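You operate a simulated robot arm through the tools that you are given. There is no shell and no other tool. Be economical: measure what you need, move in short steps, check, and stop when the job is done.

The job below is to be done with a simulated robot arm. You get a single attempt, and the scene is never put back.

Task
Measure about 200 ml of cleaner in the blue-handled jug, tip it into the open tank and lid it.
Fine: pour from the teal can; can and jug go back. Set down upright: teal can, jug with a blue handle.

The check looks at the end state, three seconds after you hand in, the way a careful person would. Anything else that was tipped, shoved, dropped, spilled or broken makes it a failure. Lids that push on must go on centred and level and be pressed home; caps that screw on are set level and turned clockwise until they are tight.

Robot
A 6-joint arm with a two-finger parallel gripper, fixed in place. Base frame: the origin is at the foot of the arm, x ahead of it, y to its left, z up. Lengths are in m, angles in rad, forces in N, time in s.
With the tool pointing down near the work surface it reaches from about 0.1 to 0.72 m from the base axis. Its first joint turns from -2.007 to 2.007 rad. Payload 4.2 kg.
The TCP is the grasp point between the finger pads, 0.023 m short of the fingertips. In the tool frame z runs along the fingers and y along their closing line. The gripper opens to 0.094 m. The fingers are 0.038 m wide and 0.01 m thick; the gripper's body (0.054 by 0.096 m) begins 0.039 m behind the TCP.
Orientation is told as [roll, pitch, yaw] about the base's x, y, z axes, in that order, counted from this pose: with the fingers straight down and closing along the base's y, the tool's x points along the base's -x, its y along +y and its z along -z.

Tools
- The arm moves only by the tool arm_command. Its arguments are lists of equal length, an entry for each row: "xyz": the shift along the tool's x, y, z in units of 300 mm (1.0 is 300 mm), a list of three; "dr": the turn, a rotation vector about the tool's x, y, z in units of 60 degrees (1.0 is 60 degrees), a list of three; "gripper": the finger opening in m, from 0 to 0.094. In form: {"xyz": [[x, y, z], ...], "dr": [[ax, ay, az], ...], "gripper": [gripper, ...]}. A call has 1 to 8 rows; each row is the pose to reach, as a shift and turn from the pose commanded when the call began, along the tool's axes at that moment. A call with a number of a shift or a turn outside -1 to 1 is refused whole. A row lasts 0.2 s, in which the tool goes at most 0.05 m and 0.15 rad; a call with a longer step from one row to the next is refused whole, and so is a gripper value outside its range. A pose out of reach is approached as far as the arm can. The call stops where the force on the tool passes 40 N (or 10 N more than at its start, if that is more) or the arm is blocked; 0.2 s more then pass. The fingers move at their own pace (about 0.108 m/s each) and stop on an object; they squeeze with about 36 N. The grip force told is the motor's: it shows also when the fingers shut on nothing. Time passes only in rows, and 0.2 s behind the last, so rows that repeat a pose let the fingers close. It gives the time, the measured TCP pose, the force on the tool (base axes), the opening and the grip force at its end, in the units of the frame above (readings bear some noise), with the torque about the TCP (base axes, N m) and any sound that the robot's microphone picked up.
- Cameras (640 x 400 px; columns grow to the right, rows downward): "scene" is fixed at [0.3998, -0.6487, 1.4095]; the picture's right is [0.98, -0.18, 0.00], its down [-0.06, -0.31, -0.95] and it looks along [0.17, 0.93, -0.31] (base axes); focal length 319 px, centre (320, 200). "wrist" rides on the gripper at [0.086, 0.016, -0.074] in the tool frame; the picture's right is [-0.18, 0.98, 0.00], its down [-0.58, -0.11, -0.81] and it looks along [-0.79, -0.15, 0.59] (tool axes); focal length 243 px, centre (320, 200). There is no depth. A picture from a camera that has moved, and an enlarged one, comes with that camera's place and axes in the base frame and with its lens.
- snapshot(camera): a new picture of that camera. The clock stands still meanwhile.
- lift_body(by): slides the trunk up (or, below 0, down) by that many m; the arm rides with it, the base frame stays. It gives what a move gives, with no picture.
- close_up(camera, box): a new picture of the part [left, top, right, bottom] of that camera's present view, enlarged. The clock stands still meanwhile.
- job_done(): hands the job in; it is judged then, once.

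Work in short steps. Places have to be worked out from the pictures, the camera data and where the tool is seen: move nearer, look again, correct. Check each grasp and each placing, and mend what went wrong. You have 120 turns and 76 pictures in all, those below and enlarged ones among them. Open the gripper and draw the arm clear of the work before you hand the job in, unless the task says otherwise; then end with one line.

The tools are called after "Request:" as name(argument=value, ...) on one line, values as JSON. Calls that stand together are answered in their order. arm_command: Moves the arm, as the interface text tells. Its arguments: {"type":"object","properties":{"xyz":{"type":"array","items":{"type":"array","items":{"type":"number"}}},"dr":{"type":"array","items":{"type":"array","items":{"type":"number"}}},"gripper":{"type":"array","items":{"type":"number"}}},"required":["xyz","dr","gripper"]} The other tools are called the same way: lift_body (by) slides the trunk up or down; snapshot (camera) takes a picture; close_up (camera, box) takes an enlarged picture of a part of a camera's view; job_done () hands the job in.

At the start:

```text
t: 0.0
eef_pos: [0.4132, 0.1385, 1.3641]
ee_rot: [0.001, -0.002, -0.002]
contact_force: [-0.3, -0.5, -0.1]
torque: [-0.03, 0.02, -0.04]
grip_width: 0.0942
finger_force: 0.0
trunk travel left (down, up): [-0.925, 0.065]
```

scene: 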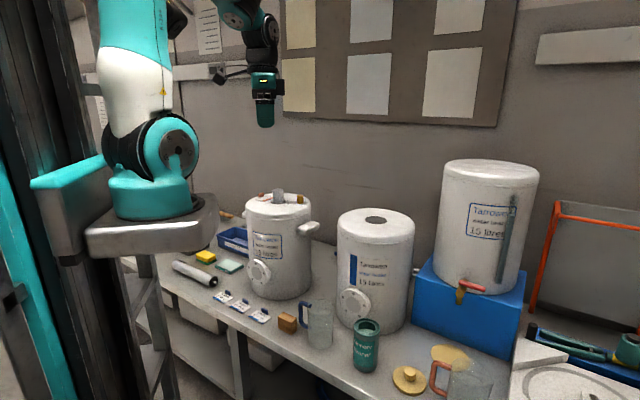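
wrist: 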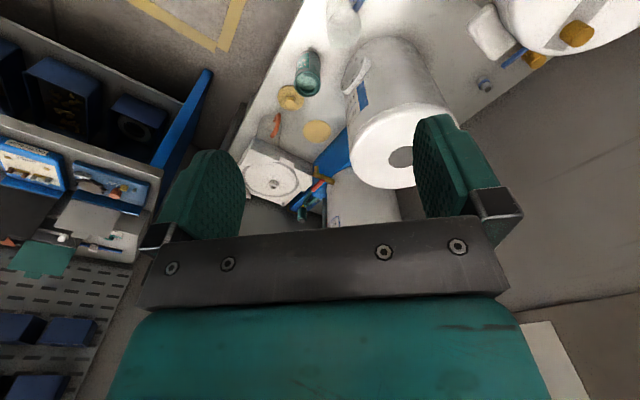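

The scene shows tanks, a teal can, a blue-handled jug, and a wooden lid. I enlarge the work area first.

Request:
close_up(camera="scene", box=[280, 200, 520, 400])

Request:
close_up(camera="scene", box=[150, 180, 340, 340])

Request:
close_up(camera="wrist", box=[220, 0, 460, 230])

```text
2.00 times, centred on (400, 300) of scene
camera zoom: at [0.3998, -0.6487, 1.4095], right [0.98, -0.18, 0.0], down [-0.06, -0.31, -0.95], along [0.17, 0.93, -0.31], focal length 638 px, centre (160, 0)
```

zoom: 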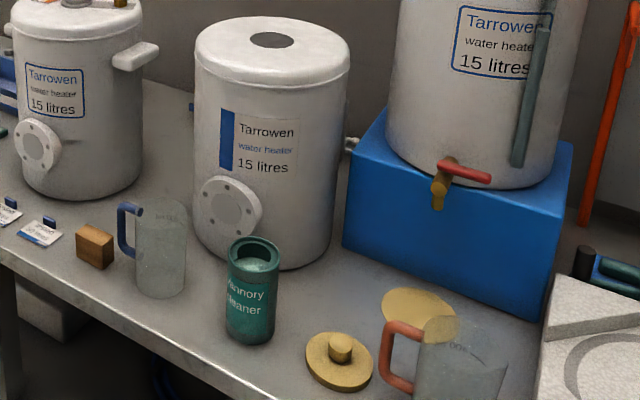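

```text
2.50 times, centred on (245, 260) of scene
camera zoom: at [0.3998, -0.6487, 1.4095], right [0.98, -0.18, 0.0], down [-0.06, -0.31, -0.95], along [0.17, 0.93, -0.31], focal length 798 px, centre (508, 50)
```

zoom: 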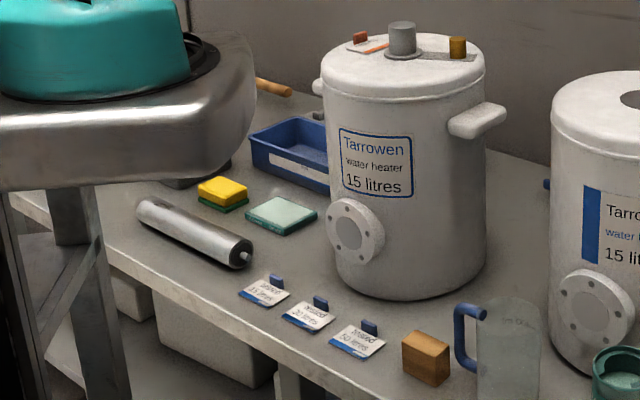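

```text
1.74 times, centred on (340, 115) of wrist
camera zoom: at [0.3258, 0.1549, 1.4389], right [0.18, 0.98, 0.0], down [0.58, -0.11, 0.81], along [0.79, -0.15, -0.59], focal length 422 px, centre (285, 348)
```

zoom: 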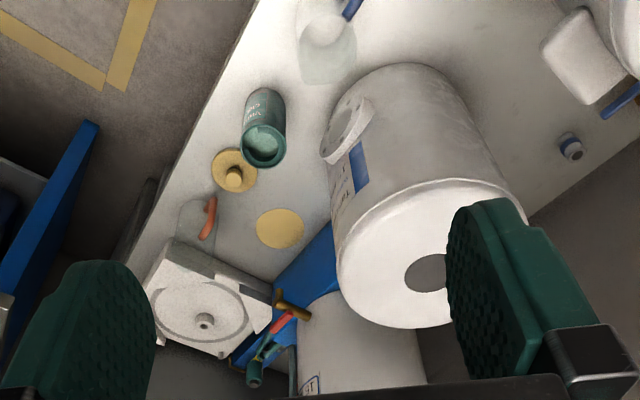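

Triangulating, the bench is at z≈0.65, the teal can near (0.66,0.06), the jug near (0.555,0.19), the knobbed lid near (0.76,-0.03), and the open tank's hole near (0.755,0.27,1.02). The bench edge looks well clear of the arm's platform, so I lower the trunk part of the way and look.

Request:
lift_body(by=-0.3)

Request:
snapshot(camera="scene")

Request:
snapshot(camera="wrist")

```text
t: 3.0
eef_pos: [0.4126, 0.1379, 1.0632]
ee_rot: [0.0, 0.0, -0.001]
contact_force: [-0.2, 0.6, -0.1]
torque: [0.0, 0.01, 0.01]
grip_width: 0.094
finger_force: 0.2
trunk travel left (down, up): [-0.625, 0.365]
```

```text
70 pictures are left
```

scene: 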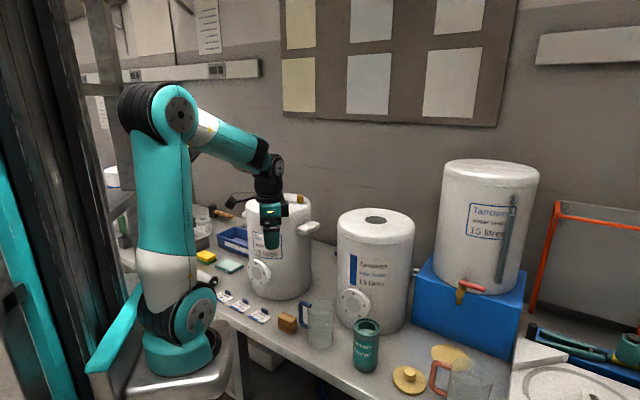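

```text
69 pictures are left
camera wrist: at [0.3258, 0.1549, 1.1389], right [0.18, 0.98, 0.0], down [0.58, -0.11, 0.81], along [0.79, -0.15, -0.59], focal length 243 px, centre (320, 200)
```

wrist: 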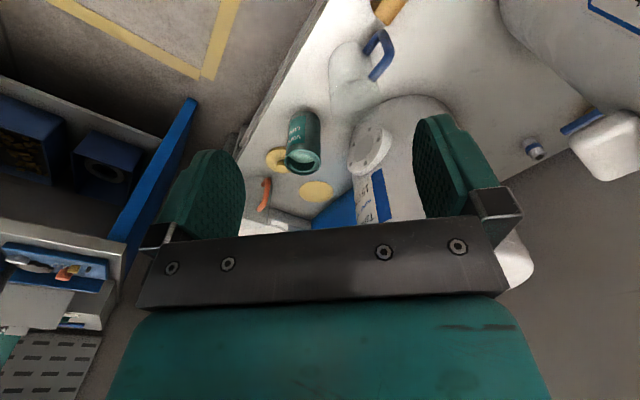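

The platform clears the bench. I enlarge the wrist view around the jug and can to get the handle's direction.

Request:
close_up(camera="wrist", box=[240, 0, 440, 210])

Request:
close_up(camera="scene", box=[270, 280, 400, 390])

```text
1.90 times, centred on (340, 105) of wrist
camera zoom: at [0.3258, 0.1549, 1.1389], right [0.18, 0.98, 0.0], down [0.58, -0.11, 0.81], along [0.79, -0.15, -0.59], focal length 462 px, centre (282, 381)
```

zoom: 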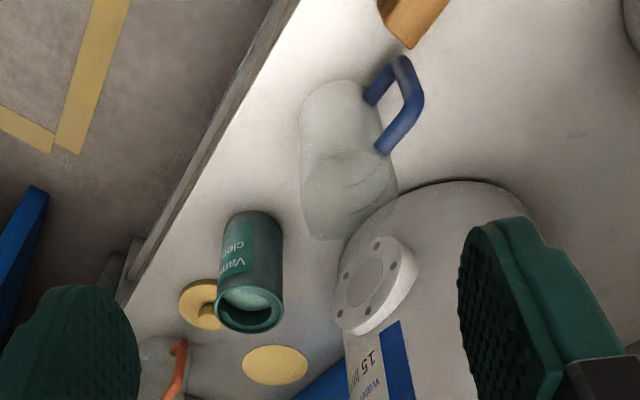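

```text
3.64 times, centred on (335, 335) of scene
camera zoom: at [0.3998, -0.6487, 1.4095], right [0.98, -0.18, 0.0], down [-0.06, -0.31, -0.95], along [0.17, 0.93, -0.31], focal length 1160 px, centre (266, -291)
```

zoom: 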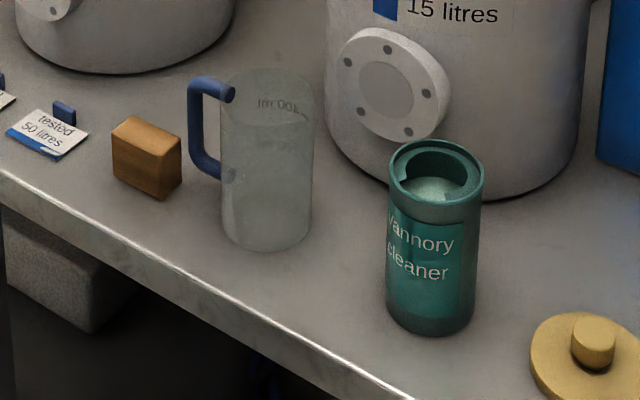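

The jug axis is about (0.549,0.167), its handle bar about (0.495,0.224,0.73), pointing to azimuth ~133°; both vessels are ~0.14 tall. I plan to use a horizontal tool with the camera on top, so I first try spinning the tool half a turn here.

Request:
arm_command(xyz=[[0, 0, 0], [0, 0, 0], [0, 0, 0], [0, 0, 0], [0, 0, 0], [0, 0, 0], [0, 0, 0], [0, 0, 0]], dr=[[0, 0, 0.125], [0, 0, 0.25], [0, 0, 0.375], [0, 0, 0.5], [0, 0, 0.625], [0, 0, 0.75], [0, 0, 0.875], [0, 0, 1.0]], gripper=[0.094, 0.094, 0.094, 0.094, 0.094, 0.094, 0.094, 0.094])

Request:
arm_command(xyz=[[0, 0, 0], [0, 0, 0], [0, 0, 0], [0, 0, 0], [0, 0, 0], [0, 0, 0], [0, 0, 0], [0, 0, 0]], dr=[[0, 0, 0.125], [0, 0, 0.25], [0, 0, 0.375], [0, 0, 0.5], [0, 0, 0.625], [0, 0, 0.75], [0, 0, 0.875], [0, 0, 1.0]], gripper=[0.094, 0.094, 0.094, 0.094, 0.094, 0.094, 0.094, 0.094])

Request:
arm_command(xyz=[[0, 0, 0], [0, 0, 0], [0, 0, 0], [0, 0, 0], [0, 0, 0], [0, 0, 0], [0, 0, 0], [0, 0, 0]], dr=[[0, 0, 0.125], [0, 0, 0.25], [0, 0, 0.375], [0, 0, 0.5], [0, 0, 0.625], [0, 0, 0.75], [0, 0, 0.875], [0, 0, 1.0]], gripper=[0.094, 0.094, 0.094, 0.094, 0.094, 0.094, 0.094, 0.094])

```text
t: 4.8
eef_pos: [0.4128, 0.1394, 1.0634]
ee_rot: [-0.002, 0.0, -1.049]
contact_force: [-0.8, 0.0, 0.6]
torque: [0.01, -0.02, 0.01]
grip_width: 0.0941
finger_force: 0.1
trunk travel left (down, up): [-0.625, 0.365]
```

```text
t: 6.6
eef_pos: [0.4125, 0.1378, 1.0621]
ee_rot: [0.001, -0.001, -2.093]
contact_force: [-0.4, -0.5, 1.1]
torque: [0.01, 0.03, 0.0]
grip_width: 0.0943
finger_force: 0.1
trunk travel left (down, up): [-0.625, 0.365]
```

```text
t: 8.4
eef_pos: [0.4453, 0.1857, 1.2208]
ee_rot: [0.009, -0.005, 3.142]
contact_force: [-0.5, -0.7, -0.4]
torque: [0.0, -0.01, 0.02]
grip_width: 0.094
finger_force: 0.1
out of reach, approached as far as the arm can: row 1, 2, 3, 4, 5, 6, 7, 8
trunk travel left (down, up): [-0.625, 0.365]
```

The orientation was reached, but the arm drifted to z=1.22, so it seems to have hit a joint limit. I look at its configuration.

Request:
snapshot(camera="scene")

```text
66 pictures are left
```

scene: 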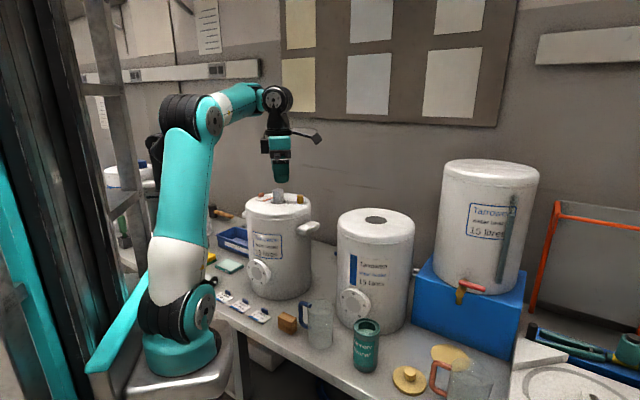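

Now the camera is on the far side. I pitch the tool up toward horizontal and see whether this configuration tracks properly.

Request:
arm_command(xyz=[[0, 0, 0], [0, 0, 0], [0, 0, 0], [0, 0, 0], [0, 0, 0], [0, 0, 0], [0, 0, 0], [0, 0, 0]], dr=[[0, 0.125, 0], [0, 0.25, 0], [0, 0.375, 0], [0, 0.5, 0], [0, 0.625, 0], [0, 0.75, 0], [0, 0.875, 0], [0, 1.0, 0]], gripper=[0.094, 0.094, 0.094, 0.094, 0.094, 0.094, 0.094, 0.094])

```text
t: 10.2
eef_pos: [0.5148, 0.2683, 1.3245]
ee_rot: [0.008, 1.043, -3.106]
contact_force: [-0.2, 0.4, -0.6]
torque: [-0.02, 0.02, -0.02]
grip_width: 0.094
finger_force: 0.0
out of reach, approached as far as the arm can: row 1, 2, 3, 4, 5, 6, 7, 8
trunk travel left (down, up): [-0.625, 0.365]
```

This branch is limited, so I go back to the original roll and will work with the camera below and the tool tilted about 20–30° from horizontal. I reverse the moves.

Request:
arm_command(xyz=[[0, 0, 0], [0, 0, 0], [0, 0, 0], [0, 0, 0], [0, 0, 0], [0, 0, 0], [0, 0, 0], [0, 0, 0]], dr=[[0, -0.125, 0], [0, -0.25, 0], [0, -0.375, 0], [0, -0.5, 0], [0, -0.625, 0], [0, -0.75, 0], [0, -0.875, 0], [0, -1.0, 0]], gripper=[0.094, 0.094, 0.094, 0.094, 0.094, 0.094, 0.094, 0.094])

Request:
arm_command(xyz=[[0, 0, 0], [0, 0, 0], [0, 0, 0], [0, 0, 0], [0, 0, 0], [0, 0, 0], [0, 0, 0], [0, 0, 0]], dr=[[0, 0, -0.125], [0, 0, -0.25], [0, 0, -0.375], [0, 0, -0.5], [0, 0, -0.625], [0, 0, -0.75], [0, 0, -0.875], [0, 0, -1.0]], gripper=[0.094, 0.094, 0.094, 0.094, 0.094, 0.094, 0.094, 0.094])

Request:
arm_command(xyz=[[0, 0, 0], [0, 0, 0], [0, 0, 0], [0, 0, 0], [0, 0, 0], [0, 0, 0], [0, 0, 0], [0, 0, 0]], dr=[[0, 0, -0.125], [0, 0, -0.25], [0, 0, -0.375], [0, 0, -0.5], [0, 0, -0.625], [0, 0, -0.75], [0, 0, -0.875], [0, 0, -1.0]], gripper=[0.094, 0.094, 0.094, 0.094, 0.094, 0.094, 0.094, 0.094])

Request:
arm_command(xyz=[[0, 0, 0], [0, 0, 0], [0, 0, 0], [0, 0, 0], [0, 0, 0], [0, 0, 0], [0, 0, 0], [0, 0, 0]], dr=[[0, 0, -0.125], [0, 0, -0.25], [0, 0, -0.375], [0, 0, -0.5], [0, 0, -0.625], [0, 0, -0.75], [0, 0, -0.875], [0, 0, -1.0]], gripper=[0.094, 0.094, 0.094, 0.094, 0.094, 0.094, 0.094, 0.094])

```text
t: 12.0
eef_pos: [0.4933, 0.2218, 1.214]
ee_rot: [-0.015, 0.0, -3.138]
contact_force: [-1.0, 0.6, -0.7]
torque: [0.0, 0.0, -0.03]
grip_width: 0.0938
finger_force: 0.2
out of reach, approached as far as the arm can: row 1, 2, 3, 4, 5, 6, 7, 8
trunk travel left (down, up): [-0.625, 0.365]
```

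```text
t: 13.8
eef_pos: [0.4937, 0.2201, 1.2146]
ee_rot: [-0.001, -0.001, -2.092]
contact_force: [0.1, -0.5, 0.2]
torque: [0.03, 0.0, 0.02]
grip_width: 0.0938
finger_force: 0.1
trunk travel left (down, up): [-0.625, 0.365]
```

```text
t: 15.6
eef_pos: [0.4955, 0.2207, 1.2144]
ee_rot: [0.0, 0.0, -1.045]
contact_force: [0.3, 0.3, 0.6]
torque: [0.0, -0.02, -0.01]
grip_width: 0.0941
finger_force: 0.0
trunk travel left (down, up): [-0.625, 0.365]
```

```text
t: 17.4
eef_pos: [0.4963, 0.2203, 1.2146]
ee_rot: [-0.001, 0.0, 0.001]
contact_force: [0.8, -0.6, 0.2]
torque: [0.03, 0.03, 0.01]
grip_width: 0.0939
finger_force: 0.1
trunk travel left (down, up): [-0.625, 0.365]
```

Back to the normal roll, with the commanded pose reset to the measured one. I pitch the tool up by 60° while moving right, to be over open bench in front of the can.

Request:
arm_command(xyz=[[0.04, -0.08, 0], [0.08, -0.16, 0], [0.12, -0.24, 0], [0.16, -0.32, 0], [0.2, -0.4, 0], [0.24, -0.48, 0], [0.28, -0.54, 0], [0.3, -0.6, 0]], dr=[[0, -0.125, 0], [0, -0.25, 0], [0, -0.375, 0], [0, -0.5, 0], [0, -0.625, 0], [0, -0.75, 0], [0, -0.875, 0], [0, -1.0, 0]], gripper=[0.094, 0.094, 0.094, 0.094, 0.094, 0.094, 0.094, 0.094])

```text
t: 19.2
eef_pos: [0.4263, 0.0693, 1.1977]
ee_rot: [0.001, -1.049, -0.002]
contact_force: [0.5, 0.0, 1.0]
torque: [0.01, 0.02, -0.03]
grip_width: 0.0942
finger_force: 0.0
out of reach, approached as far as the arm can: row 1, 6, 7, 8
trunk travel left (down, up): [-0.625, 0.365]
```

The tool now points 30° below horizontal at (0.426,0.069,1.198). I lower the trunk 0.3 m; the tool is in front of the bench edge, so nothing is underneath.

Request:
lift_body(by=-0.3)

Request:
snapshot(camera="scene")

Request:
snapshot(camera="wrist")

```text
t: 22.2
eef_pos: [0.426, 0.0689, 0.8988]
ee_rot: [0.0, -1.047, 0.001]
contact_force: [0.1, -0.2, -0.2]
torque: [0.0, -0.01, 0.02]
grip_width: 0.0941
finger_force: 0.0
trunk travel left (down, up): [-0.325, 0.665]
```

```text
65 pictures are left
```

scene: 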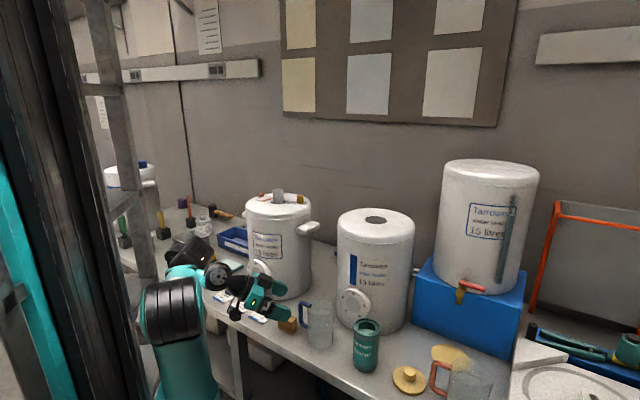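

```text
64 pictures are left
camera wrist: at [0.3185, 0.0845, 0.8616], right [0.09, 0.98, 0.16], down [-0.41, -0.11, 0.91], along [0.91, -0.15, 0.39], focal length 243 px, centre (320, 200)
```

wrist: 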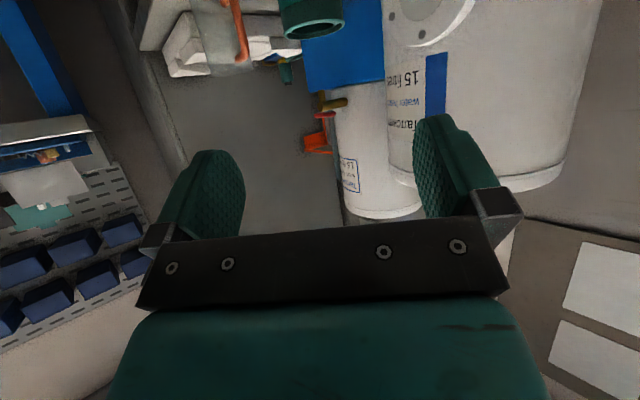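

The can is still about 0.23 m ahead. I move to (0.50,0.055,0.765) with the tool 20° below horizontal, just short of the can.

Request:
arm_command(xyz=[[0.055, -0.009, 0.085], [0.11, -0.019, 0.171], [0.164, -0.028, 0.256], [0.218, -0.037, 0.342], [0.273, -0.046, 0.427], [0.273, -0.046, 0.427]], dr=[[0, -0.033, 0], [0, -0.067, 0], [0, -0.1, 0], [0, -0.133, 0], [0, -0.1667, 0], [0, -0.1667, 0]], gripper=[0.094, 0.094, 0.094, 0.094, 0.094, 0.094])

Request:
close_up(camera="scene", box=[220, 250, 460, 400])

Request:
snapshot(camera="wrist")

```text
t: 23.4
eef_pos: [0.5216, 0.0957, 0.8135]
ee_rot: [0.07, -1.238, -0.072]
contact_force: [0.3, 0.1, 15.8]
torque: [0.8, -0.25, 0.04]
grip_width: 0.0937
finger_force: 0.0
out of reach, approached as far as the arm can: row 2, 3, 4, 5
trunk travel left (down, up): [-0.325, 0.665]
stopped in row 5: the force on the tool passed its limit at 63 N (the readings are from after the stop); the commanded pose is now the measured one
```

```text
2.67 times, centred on (340, 325) of scene
camera zoom: at [0.3998, -0.6487, 1.4095], right [0.98, -0.18, 0.0], down [-0.06, -0.31, -0.95], along [0.17, 0.93, -0.31], focal length 851 px, centre (267, -133)
```

zoom: 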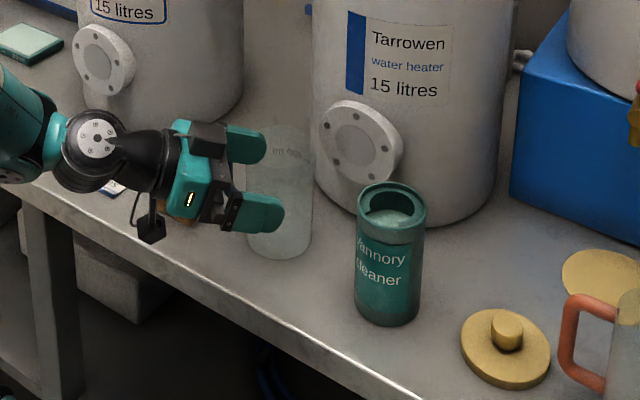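

```text
62 pictures are left
camera wrist: at [0.4236, 0.1129, 0.7565], right [0.07, 0.98, 0.2], down [-0.57, -0.12, 0.81], along [0.82, -0.17, 0.55], focal length 243 px, centre (320, 200)
```

wrist: 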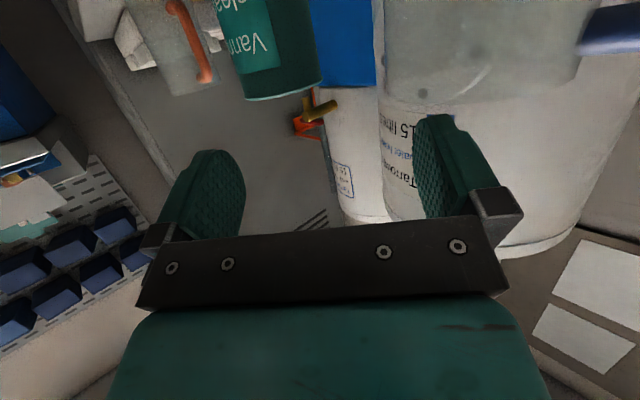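

The arm hit its reach limit and drifted left; the left finger is now pressing on the jug's rim (force +z) and the jug seems shifted a little. I raise the trunk straight up to release it and check.

Request:
lift_body(by=0.1)

Request:
close_up(camera="scene", box=[220, 250, 460, 400])

```text
t: 24.7
eef_pos: [0.5227, 0.0958, 0.9107]
ee_rot: [0.055, -1.234, -0.057]
contact_force: [-0.1, -0.1, 0.6]
torque: [-0.03, 0.0, 0.0]
grip_width: 0.0939
finger_force: 0.1
trunk travel left (down, up): [-0.425, 0.565]
```

```text
2.67 times, centred on (340, 325) of scene
camera zoom: at [0.3998, -0.6487, 1.4095], right [0.98, -0.18, 0.0], down [-0.06, -0.31, -0.95], along [0.17, 0.93, -0.31], focal length 851 px, centre (267, -133)
```

zoom: 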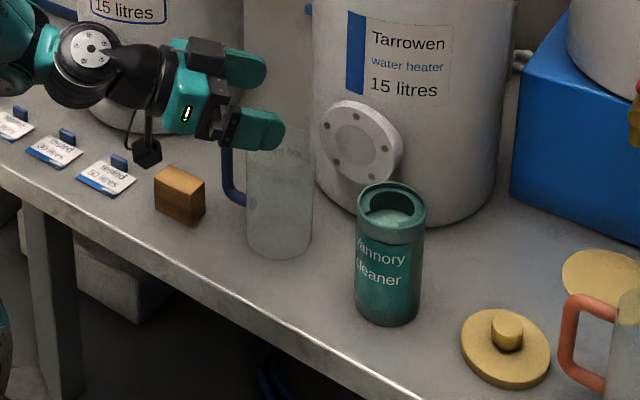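

The jug is upright, moved about 1.5 cm (now ≈(0.564,0.176)); I'll set it back in its original spot. The arm's axis seems to be near x≈0.17, so I was too folded. I move forward to (0.575,0.055) at this height, then will descend with the trunk.

Request:
arm_command(xyz=[[-0.019, -0.046, 0.055], [-0.038, -0.092, 0.11], [-0.057, -0.137, 0.164], [-0.057, -0.137, 0.164]], dr=[[0, 0, 0], [0, 0, 0], [0, 0, 0], [0, 0, 0]], gripper=[0.094, 0.094, 0.094, 0.094])

Request:
close_up(camera="scene", box=[180, 200, 500, 400])

```text
t: 25.7
eef_pos: [0.5751, 0.0548, 0.9106]
ee_rot: [0.055, -1.234, -0.054]
contact_force: [-0.3, 0.1, 0.1]
torque: [0.0, -0.03, 0.02]
grip_width: 0.0939
finger_force: 0.0
trunk travel left (down, up): [-0.425, 0.565]
```

```text
2.00 times, centred on (340, 300) of scene
camera zoom: at [0.3998, -0.6487, 1.4095], right [0.98, -0.18, 0.0], down [-0.06, -0.31, -0.95], along [0.17, 0.93, -0.31], focal length 638 px, centre (280, 0)
```

zoom: 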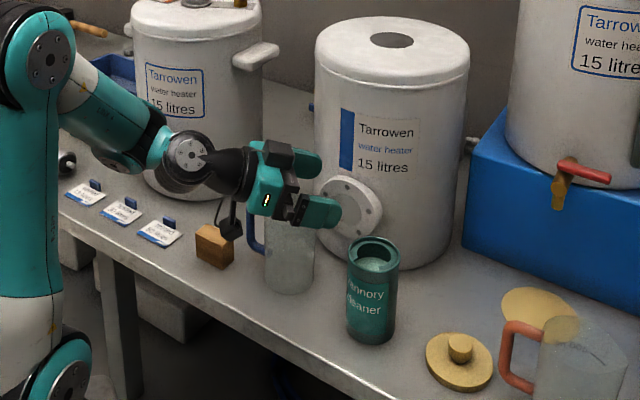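

Tracking well now, aligned with the can. I descend 0.145 m with the trunk; the fingers clear the jug by about 2 cm.

Request:
lift_body(by=-0.145)

Request:
close_up(camera="scene", box=[220, 250, 460, 400])

Request:
snapshot(camera="wrist")

```text
t: 27.4
eef_pos: [0.5751, 0.0534, 0.7656]
ee_rot: [0.056, -1.233, -0.056]
contact_force: [-0.1, -0.3, 0.3]
torque: [-0.01, -0.01, 0.0]
grip_width: 0.094
finger_force: 0.1
trunk travel left (down, up): [-0.28, 0.71]
```

```text
2.67 times, centred on (340, 325) of scene
camera zoom: at [0.3998, -0.6487, 1.4095], right [0.98, -0.18, 0.0], down [-0.06, -0.31, -0.95], along [0.17, 0.93, -0.31], focal length 851 px, centre (267, -133)
```

zoom: 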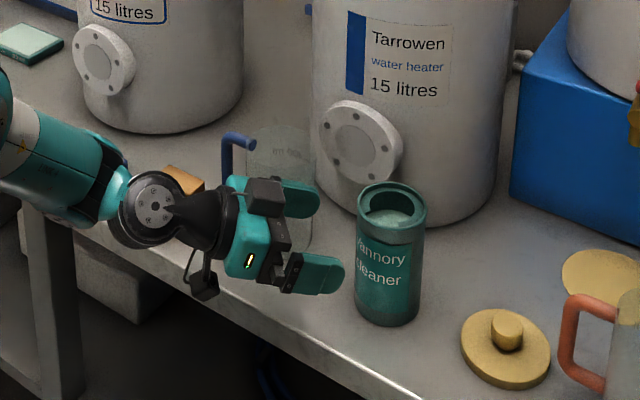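

```text
58 pictures are left
camera wrist: at [0.4758, 0.0718, 0.7094], right [0.07, 0.98, 0.19], down [-0.57, -0.12, 0.81], along [0.82, -0.16, 0.55], focal length 243 px, centre (320, 200)
```

wrist: 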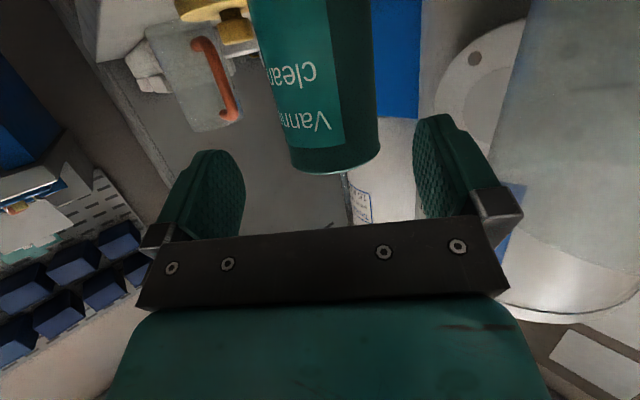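

The can's centre is at y≈0.057, inside the fingers. I advance to x≈0.651 at the same height.

Request:
arm_command(xyz=[[-0.021, 0.005, 0.06], [-0.042, 0.011, 0.12], [-0.063, 0.011, 0.18], [-0.0836, 0.011, 0.239], [-0.0836, 0.011, 0.239]], dr=[[0, 0, 0], [0, 0, 0], [0, 0, 0], [0, 0, 0], [0, 0, 0]], gripper=[0.094, 0.094, 0.094, 0.094, 0.094])

Request:
close_up(camera="scene", box=[300, 290, 440, 390])

Request:
snapshot(camera="wrist")

```text
t: 28.6
eef_pos: [0.6505, 0.0582, 0.7644]
ee_rot: [0.055, -1.235, -0.058]
contact_force: [0.0, 0.7, 0.4]
torque: [0.02, 0.04, 0.01]
grip_width: 0.094
finger_force: 0.0
trunk travel left (down, up): [-0.28, 0.71]
```

```text
4.00 times, centred on (370, 340) of scene
camera zoom: at [0.3998, -0.6487, 1.4095], right [0.98, -0.18, 0.0], down [-0.06, -0.31, -0.95], along [0.17, 0.93, -0.31], focal length 1276 px, centre (120, -360)
```

zoom: 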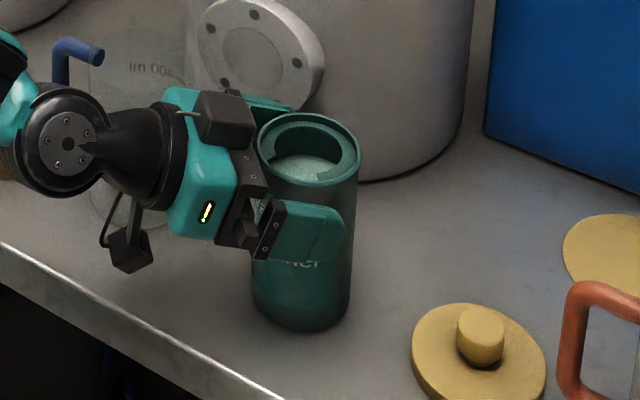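

```text
56 pictures are left
camera wrist: at [0.5515, 0.0756, 0.7089], right [0.07, 0.98, 0.19], down [-0.57, -0.12, 0.81], along [0.82, -0.16, 0.55], focal length 243 px, centre (320, 200)
```

wrist: 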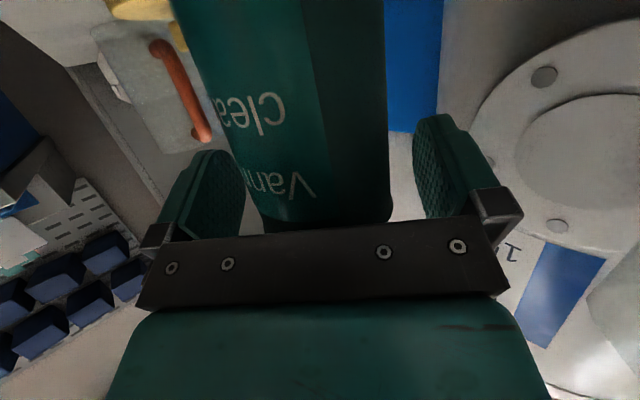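

The can sits between the pads, just short of the palm. I close the gripper.

Request:
arm_command(xyz=[[0, 0, 0], [0, 0, 0], [0, 0, 0], [0, 0, 0]], dr=[[0, 0, 0], [0, 0, 0], [0, 0, 0], [0, 0, 0]], gripper=[0.06, 0.06, 0.06, 0.06])

Request:
lift_body(by=0.12)

Request:
close_up(camera="scene", box=[280, 240, 440, 380])

```text
t: 29.6
eef_pos: [0.6503, 0.0589, 0.7649]
ee_rot: [0.053, -1.234, -0.055]
contact_force: [0.6, -2.4, 2.5]
torque: [-0.53, -0.14, -0.02]
grip_width: 0.0707
finger_force: 36.4
trunk travel left (down, up): [-0.28, 0.71]
```

```text
t: 31.1
eef_pos: [0.6498, 0.0581, 0.8849]
ee_rot: [0.056, -1.235, -0.056]
contact_force: [1.3, 1.1, -0.2]
torque: [0.03, -0.01, 0.03]
grip_width: 0.06
finger_force: 0.0
trunk travel left (down, up): [-0.4, 0.59]
```

```text
2.86 times, centred on (360, 310) of scene
camera zoom: at [0.3998, -0.6487, 1.4095], right [0.98, -0.18, 0.0], down [-0.06, -0.31, -0.95], along [0.17, 0.93, -0.31], focal length 911 px, centre (206, -114)
```

zoom: 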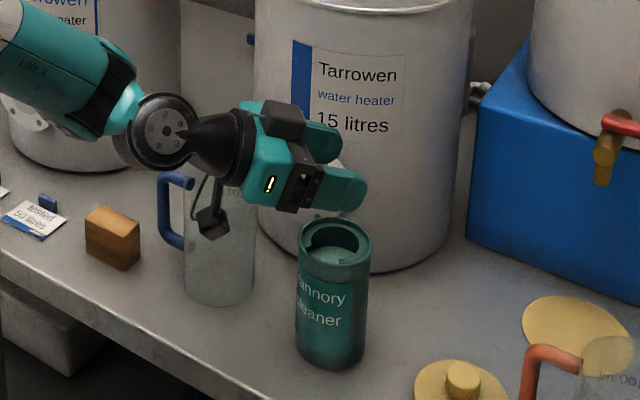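

The can slipped out of the grip, staying upright and moving only a few millimetres. I open, and will regrip 2 cm lower with a full squeeze and lift slowly.

Request:
arm_command(xyz=[[0.003, 0, -0.008], [0.0055, 0.002, -0.0157], [0.0055, 0.002, -0.0157], [0.0055, 0.002, -0.0157]], dr=[[0, 0, 0], [0, 0, 0], [0, 0, 0], [0, 0, 0]], gripper=[0.094, 0.094, 0.094, 0.094])

Request:
lift_body(by=-0.12)

Request:
lift_body(by=-0.02)

Request:
close_up(camera="scene", box=[300, 290, 440, 390])

```text
t: 32.1
eef_pos: [0.6455, 0.058, 0.8852]
ee_rot: [0.053, -1.233, -0.057]
contact_force: [0.7, -0.1, -0.1]
torque: [-0.01, -0.02, 0.02]
grip_width: 0.0939
finger_force: 0.0
trunk travel left (down, up): [-0.4, 0.59]
```

```text
t: 33.6
eef_pos: [0.6453, 0.0565, 0.7652]
ee_rot: [0.054, -1.233, -0.057]
contact_force: [0.0, 0.1, -0.1]
torque: [0.01, 0.0, 0.0]
grip_width: 0.0941
finger_force: 0.1
trunk travel left (down, up): [-0.28, 0.71]
```

```text
t: 34.3
eef_pos: [0.6466, 0.0584, 0.7456]
ee_rot: [0.057, -1.234, -0.058]
contact_force: [0.8, -0.2, -0.4]
torque: [0.0, -0.01, 0.03]
grip_width: 0.0941
finger_force: 0.1
trunk travel left (down, up): [-0.26, 0.73]
```

```text
4.00 times, centred on (370, 340) of scene
camera zoom: at [0.3998, -0.6487, 1.4095], right [0.98, -0.18, 0.0], down [-0.06, -0.31, -0.95], along [0.17, 0.93, -0.31], focal length 1276 px, centre (120, -360)
```

zoom: 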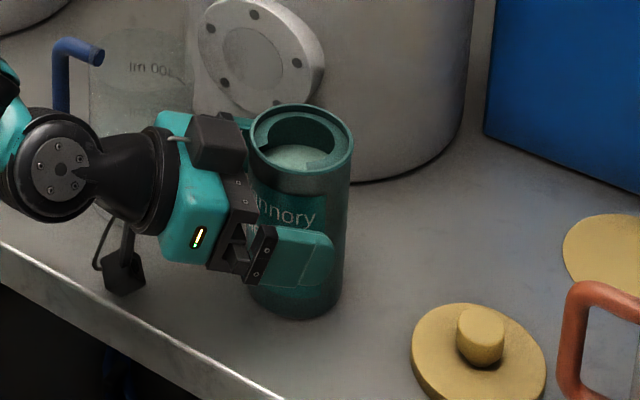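

The can axis looks ~1.6 cm ahead of the TCP, so I advance 6 mm for better pad contact, then close fully.

Request:
arm_command(xyz=[[-0.0066, 0.002, 0.019], [-0.0066, 0.002, 0.019], [-0.0066, 0.002, 0.019], [-0.0066, 0.002, 0.019], [-0.0066, 0.002, 0.019], [-0.0066, 0.002, 0.019]], dr=[[0, 0, 0], [0, 0, 0], [0, 0, 0], [0, 0, 0], [0, 0, 0], [0, 0, 0]], gripper=[0.094, 0.0, 0.0, 0.0, 0.0, 0.0])

Request:
lift_body(by=0.01)

Request:
lift_body(by=0.02)

```text
t: 35.7
eef_pos: [0.6521, 0.0591, 0.7452]
ee_rot: [0.055, -1.235, -0.058]
contact_force: [0.2, -3.2, 3.2]
torque: [-0.49, -0.08, 0.0]
grip_width: 0.0696
finger_force: 35.8
trunk travel left (down, up): [-0.26, 0.73]
```

```text
t: 36.3
eef_pos: [0.6531, 0.0589, 0.7557]
ee_rot: [0.056, -1.233, -0.056]
contact_force: [0.1, -0.2, -4.1]
torque: [0.02, 0.06, 0.0]
grip_width: 0.0698
finger_force: 35.4
trunk travel left (down, up): [-0.27, 0.72]
```

```text
t: 37.0
eef_pos: [0.6516, 0.0588, 0.7761]
ee_rot: [0.054, -1.235, -0.057]
contact_force: [0.4, 0.6, -3.2]
torque: [-0.02, 0.06, -0.04]
grip_width: 0.0696
finger_force: 35.7
trunk travel left (down, up): [-0.29, 0.7]
```

The can is held now (≈3.7 N load). I raise it further and look.

Request:
lift_body(by=0.17)

Request:
close_up(camera="scene", box=[260, 210, 440, 360])

```text
t: 38.9
eef_pos: [0.6517, 0.0589, 0.9466]
ee_rot: [0.054, -1.235, -0.055]
contact_force: [0.3, 0.0, -4.2]
torque: [0.02, 0.04, -0.01]
grip_width: 0.07
finger_force: 36.0
trunk travel left (down, up): [-0.46, 0.53]
```

```text
2.67 times, centred on (350, 285) of scene
camera zoom: at [0.3998, -0.6487, 1.4095], right [0.98, -0.18, 0.0], down [-0.06, -0.31, -0.95], along [0.17, 0.93, -0.31], focal length 851 px, centre (240, -27)
```

zoom: 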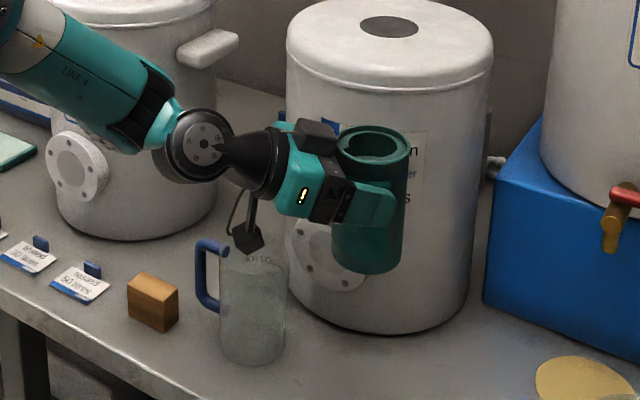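

The can is held upright (≈4 N). I move it at this height to just right of the jug, TCP (0.552,0.112), with the can's bottom above the jug's rim.

Request:
arm_command(xyz=[[0.022, 0.035, -0.063], [0.044, 0.071, -0.126], [0.066, 0.106, -0.188], [0.088, 0.142, -0.251], [0.11, 0.177, -0.314], [0.11, 0.177, -0.314]], dr=[[0, 0, 0], [0, 0, 0], [0, 0, 0], [0, 0, 0], [0, 0, 0], [0, 0, 0]], gripper=[0, 0, 0, 0, 0, 0])

Request:
close_up(camera="scene", box=[250, 220, 400, 360])

```text
t: 40.3
eef_pos: [0.5523, 0.1125, 0.9474]
ee_rot: [0.056, -1.233, -0.058]
contact_force: [-0.4, 0.0, -4.1]
torque: [0.01, 0.08, 0.0]
grip_width: 0.0694
finger_force: 36.2
trunk travel left (down, up): [-0.46, 0.53]
```

```text
2.86 times, centred on (325, 290) of scene
camera zoom: at [0.3998, -0.6487, 1.4095], right [0.98, -0.18, 0.0], down [-0.06, -0.31, -0.95], along [0.17, 0.93, -0.31], focal length 911 px, centre (306, -57)
```

zoom: 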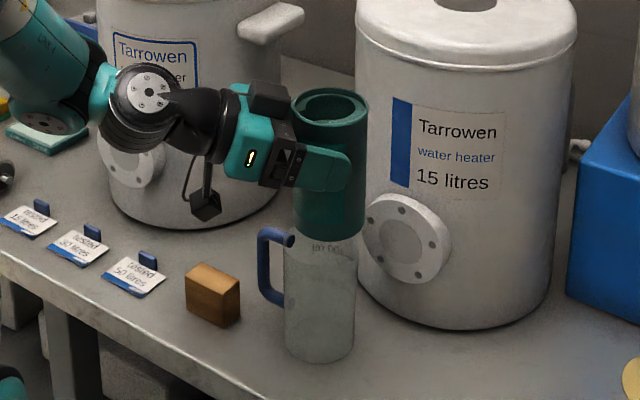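

Jug now at about (0.565,0.172). I tilt the can 25° toward the jug (+y) about the base x axis.

Request:
arm_command(xyz=[[0, 0, 0], [0, 0, 0], [0, 0, 0], [0, 0, 0]], dr=[[0.0344, 0, -0.0983], [0.0688, 0, -0.1967], [0.1031, 0, -0.295], [0.1375, 0, -0.3933]], gripper=[0, 0, 0, 0])

Request:
close_up(camera="scene", box=[250, 220, 400, 360])

```text
t: 41.3
eef_pos: [0.5517, 0.1123, 0.9473]
ee_rot: [-0.932, -1.038, 0.855]
contact_force: [0.3, -0.5, -4.7]
torque: [0.04, 0.07, 0.0]
grip_width: 0.0695
finger_force: 35.6
trunk travel left (down, up): [-0.46, 0.53]
```

```text
2.86 times, centred on (325, 290) of scene
camera zoom: at [0.3998, -0.6487, 1.4095], right [0.98, -0.18, 0.0], down [-0.06, -0.31, -0.95], along [0.17, 0.93, -0.31], focal length 911 px, centre (306, -57)
```

zoom: 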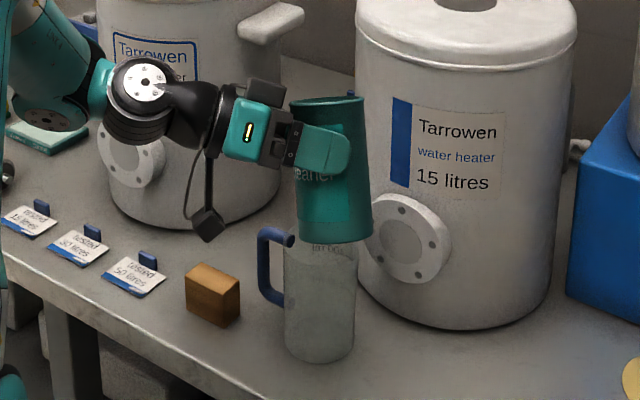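

No drift. I lower 0.075 m with the trunk so the lip is close over the jug, then continue tilting to 45°.

Request:
lift_body(by=-0.075)

Request:
arm_command(xyz=[[0, 0, 0], [0, 0, 0], [0, 0, 0], [0, 0, 0], [0, 0, 0]], dr=[[0.0367, 0, -0.105], [0.0733, 0, -0.21], [0.11, 0, -0.315], [0.11, 0, -0.315], [0.11, 0, -0.315]], gripper=[0, 0, 0, 0, 0])

Request:
close_up(camera="scene", box=[260, 240, 400, 360])

```text
t: 42.4
eef_pos: [0.5514, 0.1121, 0.8716]
ee_rot: [-0.932, -1.041, 0.855]
contact_force: [-0.3, 0.4, -5.0]
torque: [0.05, 0.06, -0.02]
grip_width: 0.0697
finger_force: 36.3
trunk travel left (down, up): [-0.385, 0.605]
```

```text
t: 43.6
eef_pos: [0.5524, 0.1118, 0.8712]
ee_rot: [-1.241, -0.747, 1.1]
contact_force: [0.0, 0.4, -3.1]
torque: [0.08, 0.04, 0.01]
grip_width: 0.0692
finger_force: 35.6
trunk travel left (down, up): [-0.385, 0.605]
```

```text
3.33 times, centred on (330, 300) of scene
camera zoom: at [0.3998, -0.6487, 1.4095], right [0.98, -0.18, 0.0], down [-0.06, -0.31, -0.95], along [0.17, 0.93, -0.31], focal length 1063 px, centre (287, -133)
```

zoom: 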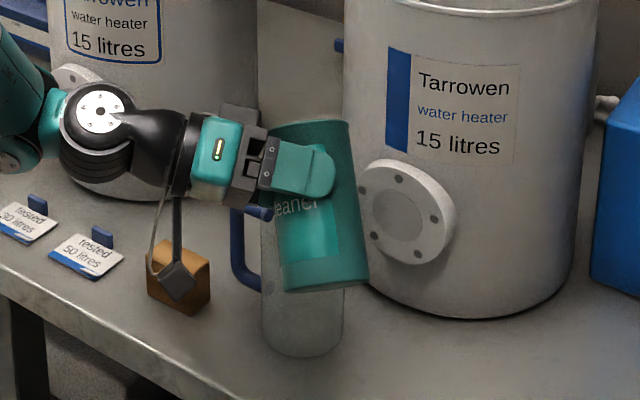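

The tilt is at 45°; the load reading dipped, but it's noisy. I tilt to 60° and hold for a moment.

Request:
arm_command(xyz=[[0, 0, 0], [0, 0, 0], [0, 0, 0], [0, 0, 0], [0, 0, 0], [0, 0, 0]], dr=[[0.0275, 0, -0.0787], [0.055, 0, -0.1573], [0.0825, 0, -0.236], [0.0825, 0, -0.236], [0.0825, 0, -0.236], [0.0825, 0, -0.236]], gripper=[0, 0, 0, 0, 0, 0])

Request:
arm_command(xyz=[[0, 0, 0]], dr=[[0, 0, 0]], gripper=[0])

Request:
close_up(camera="scene", box=[290, 270, 370, 360])

```text
t: 45.0
eef_pos: [0.5524, 0.1121, 0.8709]
ee_rot: [-1.375, -0.509, 1.178]
contact_force: [0.5, 0.4, -3.8]
torque: [0.09, 0.03, -0.01]
grip_width: 0.0699
finger_force: 36.2
trunk travel left (down, up): [-0.385, 0.605]
```

```text
t: 45.4
eef_pos: [0.5523, 0.111, 0.8714]
ee_rot: [-1.372, -0.508, 1.178]
contact_force: [-0.7, -0.2, -3.5]
torque: [0.06, 0.04, 0.01]
grip_width: 0.0699
finger_force: 36.2
trunk travel left (down, up): [-0.385, 0.605]
```

```text
4.44 times, centred on (330, 315) of scene
camera zoom: at [0.3998, -0.6487, 1.4095], right [0.98, -0.18, 0.0], down [-0.06, -0.31, -0.95], along [0.17, 0.93, -0.31], focal length 1418 px, centre (276, -311)
```

zoom: 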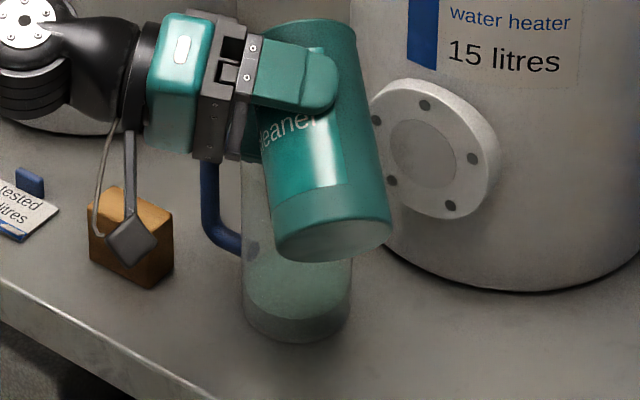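

Liquid shows in the jug (roughly 60–75 ml). I tilt on to about 72° and hold.

Request:
arm_command(xyz=[[0, 0, 0], [0, 0, 0], [0, 0, 0], [0, 0, 0], [0, 0, 0], [0, 0, 0], [0, 0, 0]], dr=[[0.0165, 0, -0.047], [0.033, 0, -0.094], [0.0495, 0, -0.141], [0.066, 0, -0.189], [0.066, 0, -0.189], [0.066, 0, -0.189], [0.066, 0, -0.189]], gripper=[0, 0, 0, 0, 0, 0, 0])

Request:
arm_command(xyz=[[0, 0, 0]], dr=[[0, 0, 0]], gripper=[0])

Request:
arm_command(xyz=[[0, 0, 0]], dr=[[0, 0, 0]], gripper=[0])

Request:
close_up(camera="scene", box=[290, 270, 370, 360])

```text
t: 47.0
eef_pos: [0.563, 0.1065, 0.8695]
ee_rot: [-1.444, -0.313, 1.214]
contact_force: [0.0, 0.5, -2.1]
torque: [0.05, 0.04, 0.0]
grip_width: 0.0694
finger_force: 35.8
out of reach, approached as far as the arm can: row 4, 5, 6, 7
trunk travel left (down, up): [-0.385, 0.605]
```

```text
t: 47.4
eef_pos: [0.563, 0.1073, 0.8697]
ee_rot: [-1.444, -0.312, 1.213]
contact_force: [-0.5, 0.1, -2.8]
torque: [0.05, 0.0, 0.0]
grip_width: 0.0697
finger_force: 36.0
trunk travel left (down, up): [-0.385, 0.605]
```

```text
t: 47.8
eef_pos: [0.5632, 0.1077, 0.869]
ee_rot: [-1.443, -0.312, 1.213]
contact_force: [-0.9, -0.4, -2.7]
torque: [0.08, 0.03, -0.03]
grip_width: 0.0698
finger_force: 36.2
trunk travel left (down, up): [-0.385, 0.605]
```

```text
4.44 times, centred on (330, 315) of scene
camera zoom: at [0.3998, -0.6487, 1.4095], right [0.98, -0.18, 0.0], down [-0.06, -0.31, -0.95], along [0.17, 0.93, -0.31], focal length 1418 px, centre (276, -311)
```

zoom: 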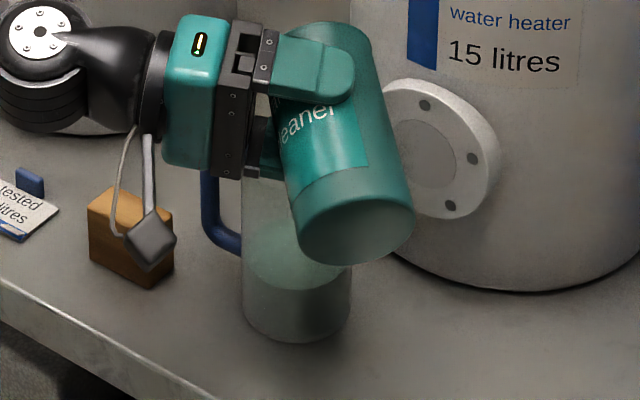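

Level now looks ≈160 ml (load drop ≈1.6 N agrees), but the arm reached a limit and drifted ~1 cm. I yaw the held can 20° about the vertical around its lip, which puts the arm further out, before tilting more.

Request:
arm_command(xyz=[[-0.009, 0.002, 0.011], [-0.019, 0.003, 0.021], [-0.028, 0.005, 0.032], [-0.028, 0.005, 0.032]], dr=[[-0.032, -0.105, -0.011], [-0.065, -0.211, -0.023], [-0.0973, -0.317, -0.034], [-0.0973, -0.317, -0.034]], gripper=[0, 0, 0, 0])

Request:
close_up(camera="scene", box=[290, 270, 370, 360])

```text
t: 48.8
eef_pos: [0.5749, 0.1136, 0.8689]
ee_rot: [-1.462, -0.313, 1.564]
contact_force: [0.3, -0.4, -2.9]
torque: [0.03, 0.03, -0.01]
grip_width: 0.0694
finger_force: 36.0
trunk travel left (down, up): [-0.385, 0.605]
```

```text
4.44 times, centred on (330, 315) of scene
camera zoom: at [0.3998, -0.6487, 1.4095], right [0.98, -0.18, 0.0], down [-0.06, -0.31, -0.95], along [0.17, 0.93, -0.31], focal length 1418 px, centre (276, -311)
```

zoom: 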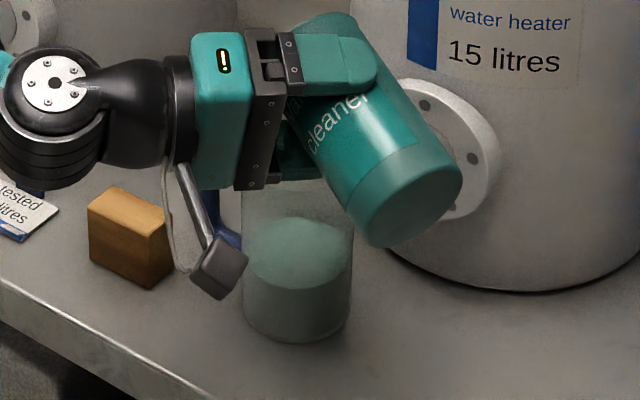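

The surface is visible: about 4–4.5 cm up, ≈165–180 ml including base thickness. I tilt another 6° and hold.

Request:
arm_command(xyz=[[0, 0, 0], [0, 0, 0], [0, 0, 0], [0, 0, 0], [0, 0, 0]], dr=[[0.0165, 0, -0.0472], [0.033, 0, -0.0944], [0.033, 0, -0.0944], [0.033, 0, -0.0944], [0.033, 0, -0.0944]], gripper=[0, 0, 0, 0, 0])

Request:
close_up(camera="scene", box=[290, 270, 370, 360])

```text
t: 50.0
eef_pos: [0.5747, 0.1118, 0.8701]
ee_rot: [-1.5, -0.214, 1.573]
contact_force: [0.5, 0.6, -2.1]
torque: [0.06, 0.05, -0.01]
grip_width: 0.0695
finger_force: 36.1
trunk travel left (down, up): [-0.385, 0.605]
```

```text
4.44 times, centred on (330, 315) of scene
camera zoom: at [0.3998, -0.6487, 1.4095], right [0.98, -0.18, 0.0], down [-0.06, -0.31, -0.95], along [0.17, 0.93, -0.31], focal length 1418 px, centre (276, -311)
```

zoom: 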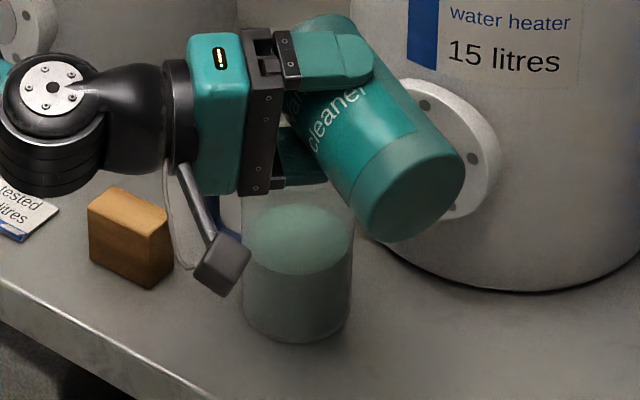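

The surface has risen to about 5 cm, near 200 ml. I un-tilt 25° to stop the flow, then raise so the can is clear and check the marks.

Request:
arm_command(xyz=[[0, 0, 0], [0, 0, 0], [0, 0, 0], [0, 0, 0]], dr=[[-0.0344, 0, 0.0983], [-0.0688, 0, 0.1967], [-0.1031, 0, 0.295], [-0.1375, 0, 0.3933]], gripper=[0, 0, 0, 0])

Request:
lift_body(by=0.12)

Request:
close_up(camera="scene", box=[290, 270, 370, 360])

Request:
close_up(camera="wrist", box=[0, 0, 640, 400])

```text
t: 51.0
eef_pos: [0.575, 0.1134, 0.8697]
ee_rot: [-1.323, -0.624, 1.501]
contact_force: [-0.3, 0.7, -2.2]
torque: [0.02, 0.01, -0.03]
grip_width: 0.0697
finger_force: 36.6
trunk travel left (down, up): [-0.385, 0.605]
```

```text
t: 52.5
eef_pos: [0.5745, 0.1122, 0.9897]
ee_rot: [-1.325, -0.623, 1.5]
contact_force: [-0.2, -0.6, -1.6]
torque: [0.01, 0.03, -0.02]
grip_width: 0.0697
finger_force: 35.9
trunk travel left (down, up): [-0.505, 0.485]
```

```text
4.44 times, centred on (330, 315) of scene
camera zoom: at [0.3998, -0.6487, 1.4095], right [0.98, -0.18, 0.0], down [-0.06, -0.31, -0.95], along [0.17, 0.93, -0.31], focal length 1418 px, centre (276, -311)
```

zoom: 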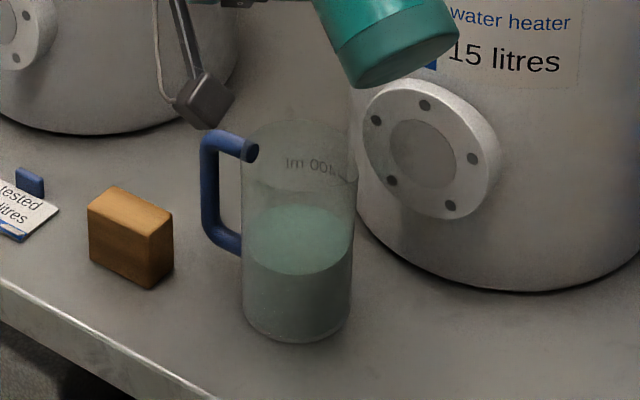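

```text
1.00 times, centred on (320, 200) of wrist (not enlarged: the box is as wide or as high as the picture)
camera zoom: at [0.4929, 0.0454, 0.9428], right [-0.19, 0.72, -0.67], down [-0.73, 0.35, 0.58], along [0.65, 0.6, 0.46], focal length 243 px, centre (320, 200)
```

zoom: 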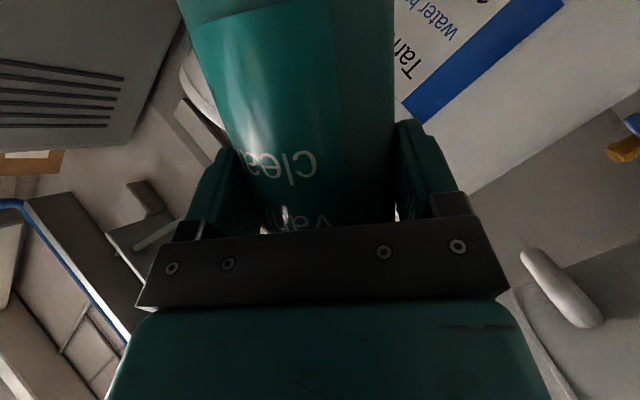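

The jug's top mark reads "400 ml" mirrored. I zoom in tight on the marks.

Request:
close_up(camera="scene", box=[312, 290, 342, 350])

```text
6.67 times, centred on (327, 320) of scene
camera zoom: at [0.3998, -0.6487, 1.4095], right [0.98, -0.18, 0.0], down [-0.06, -0.31, -0.95], along [0.17, 0.93, -0.31], focal length 2127 px, centre (273, -600)
```

zoom: 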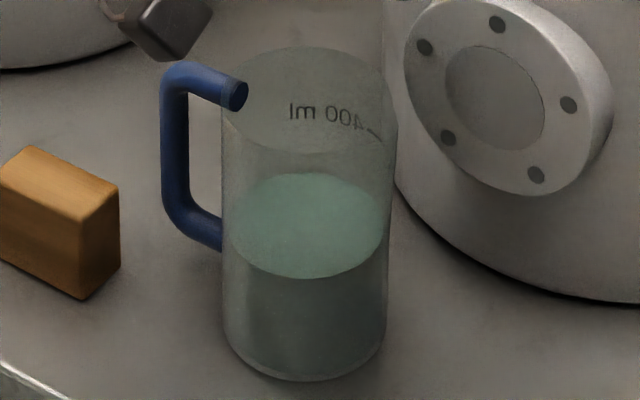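

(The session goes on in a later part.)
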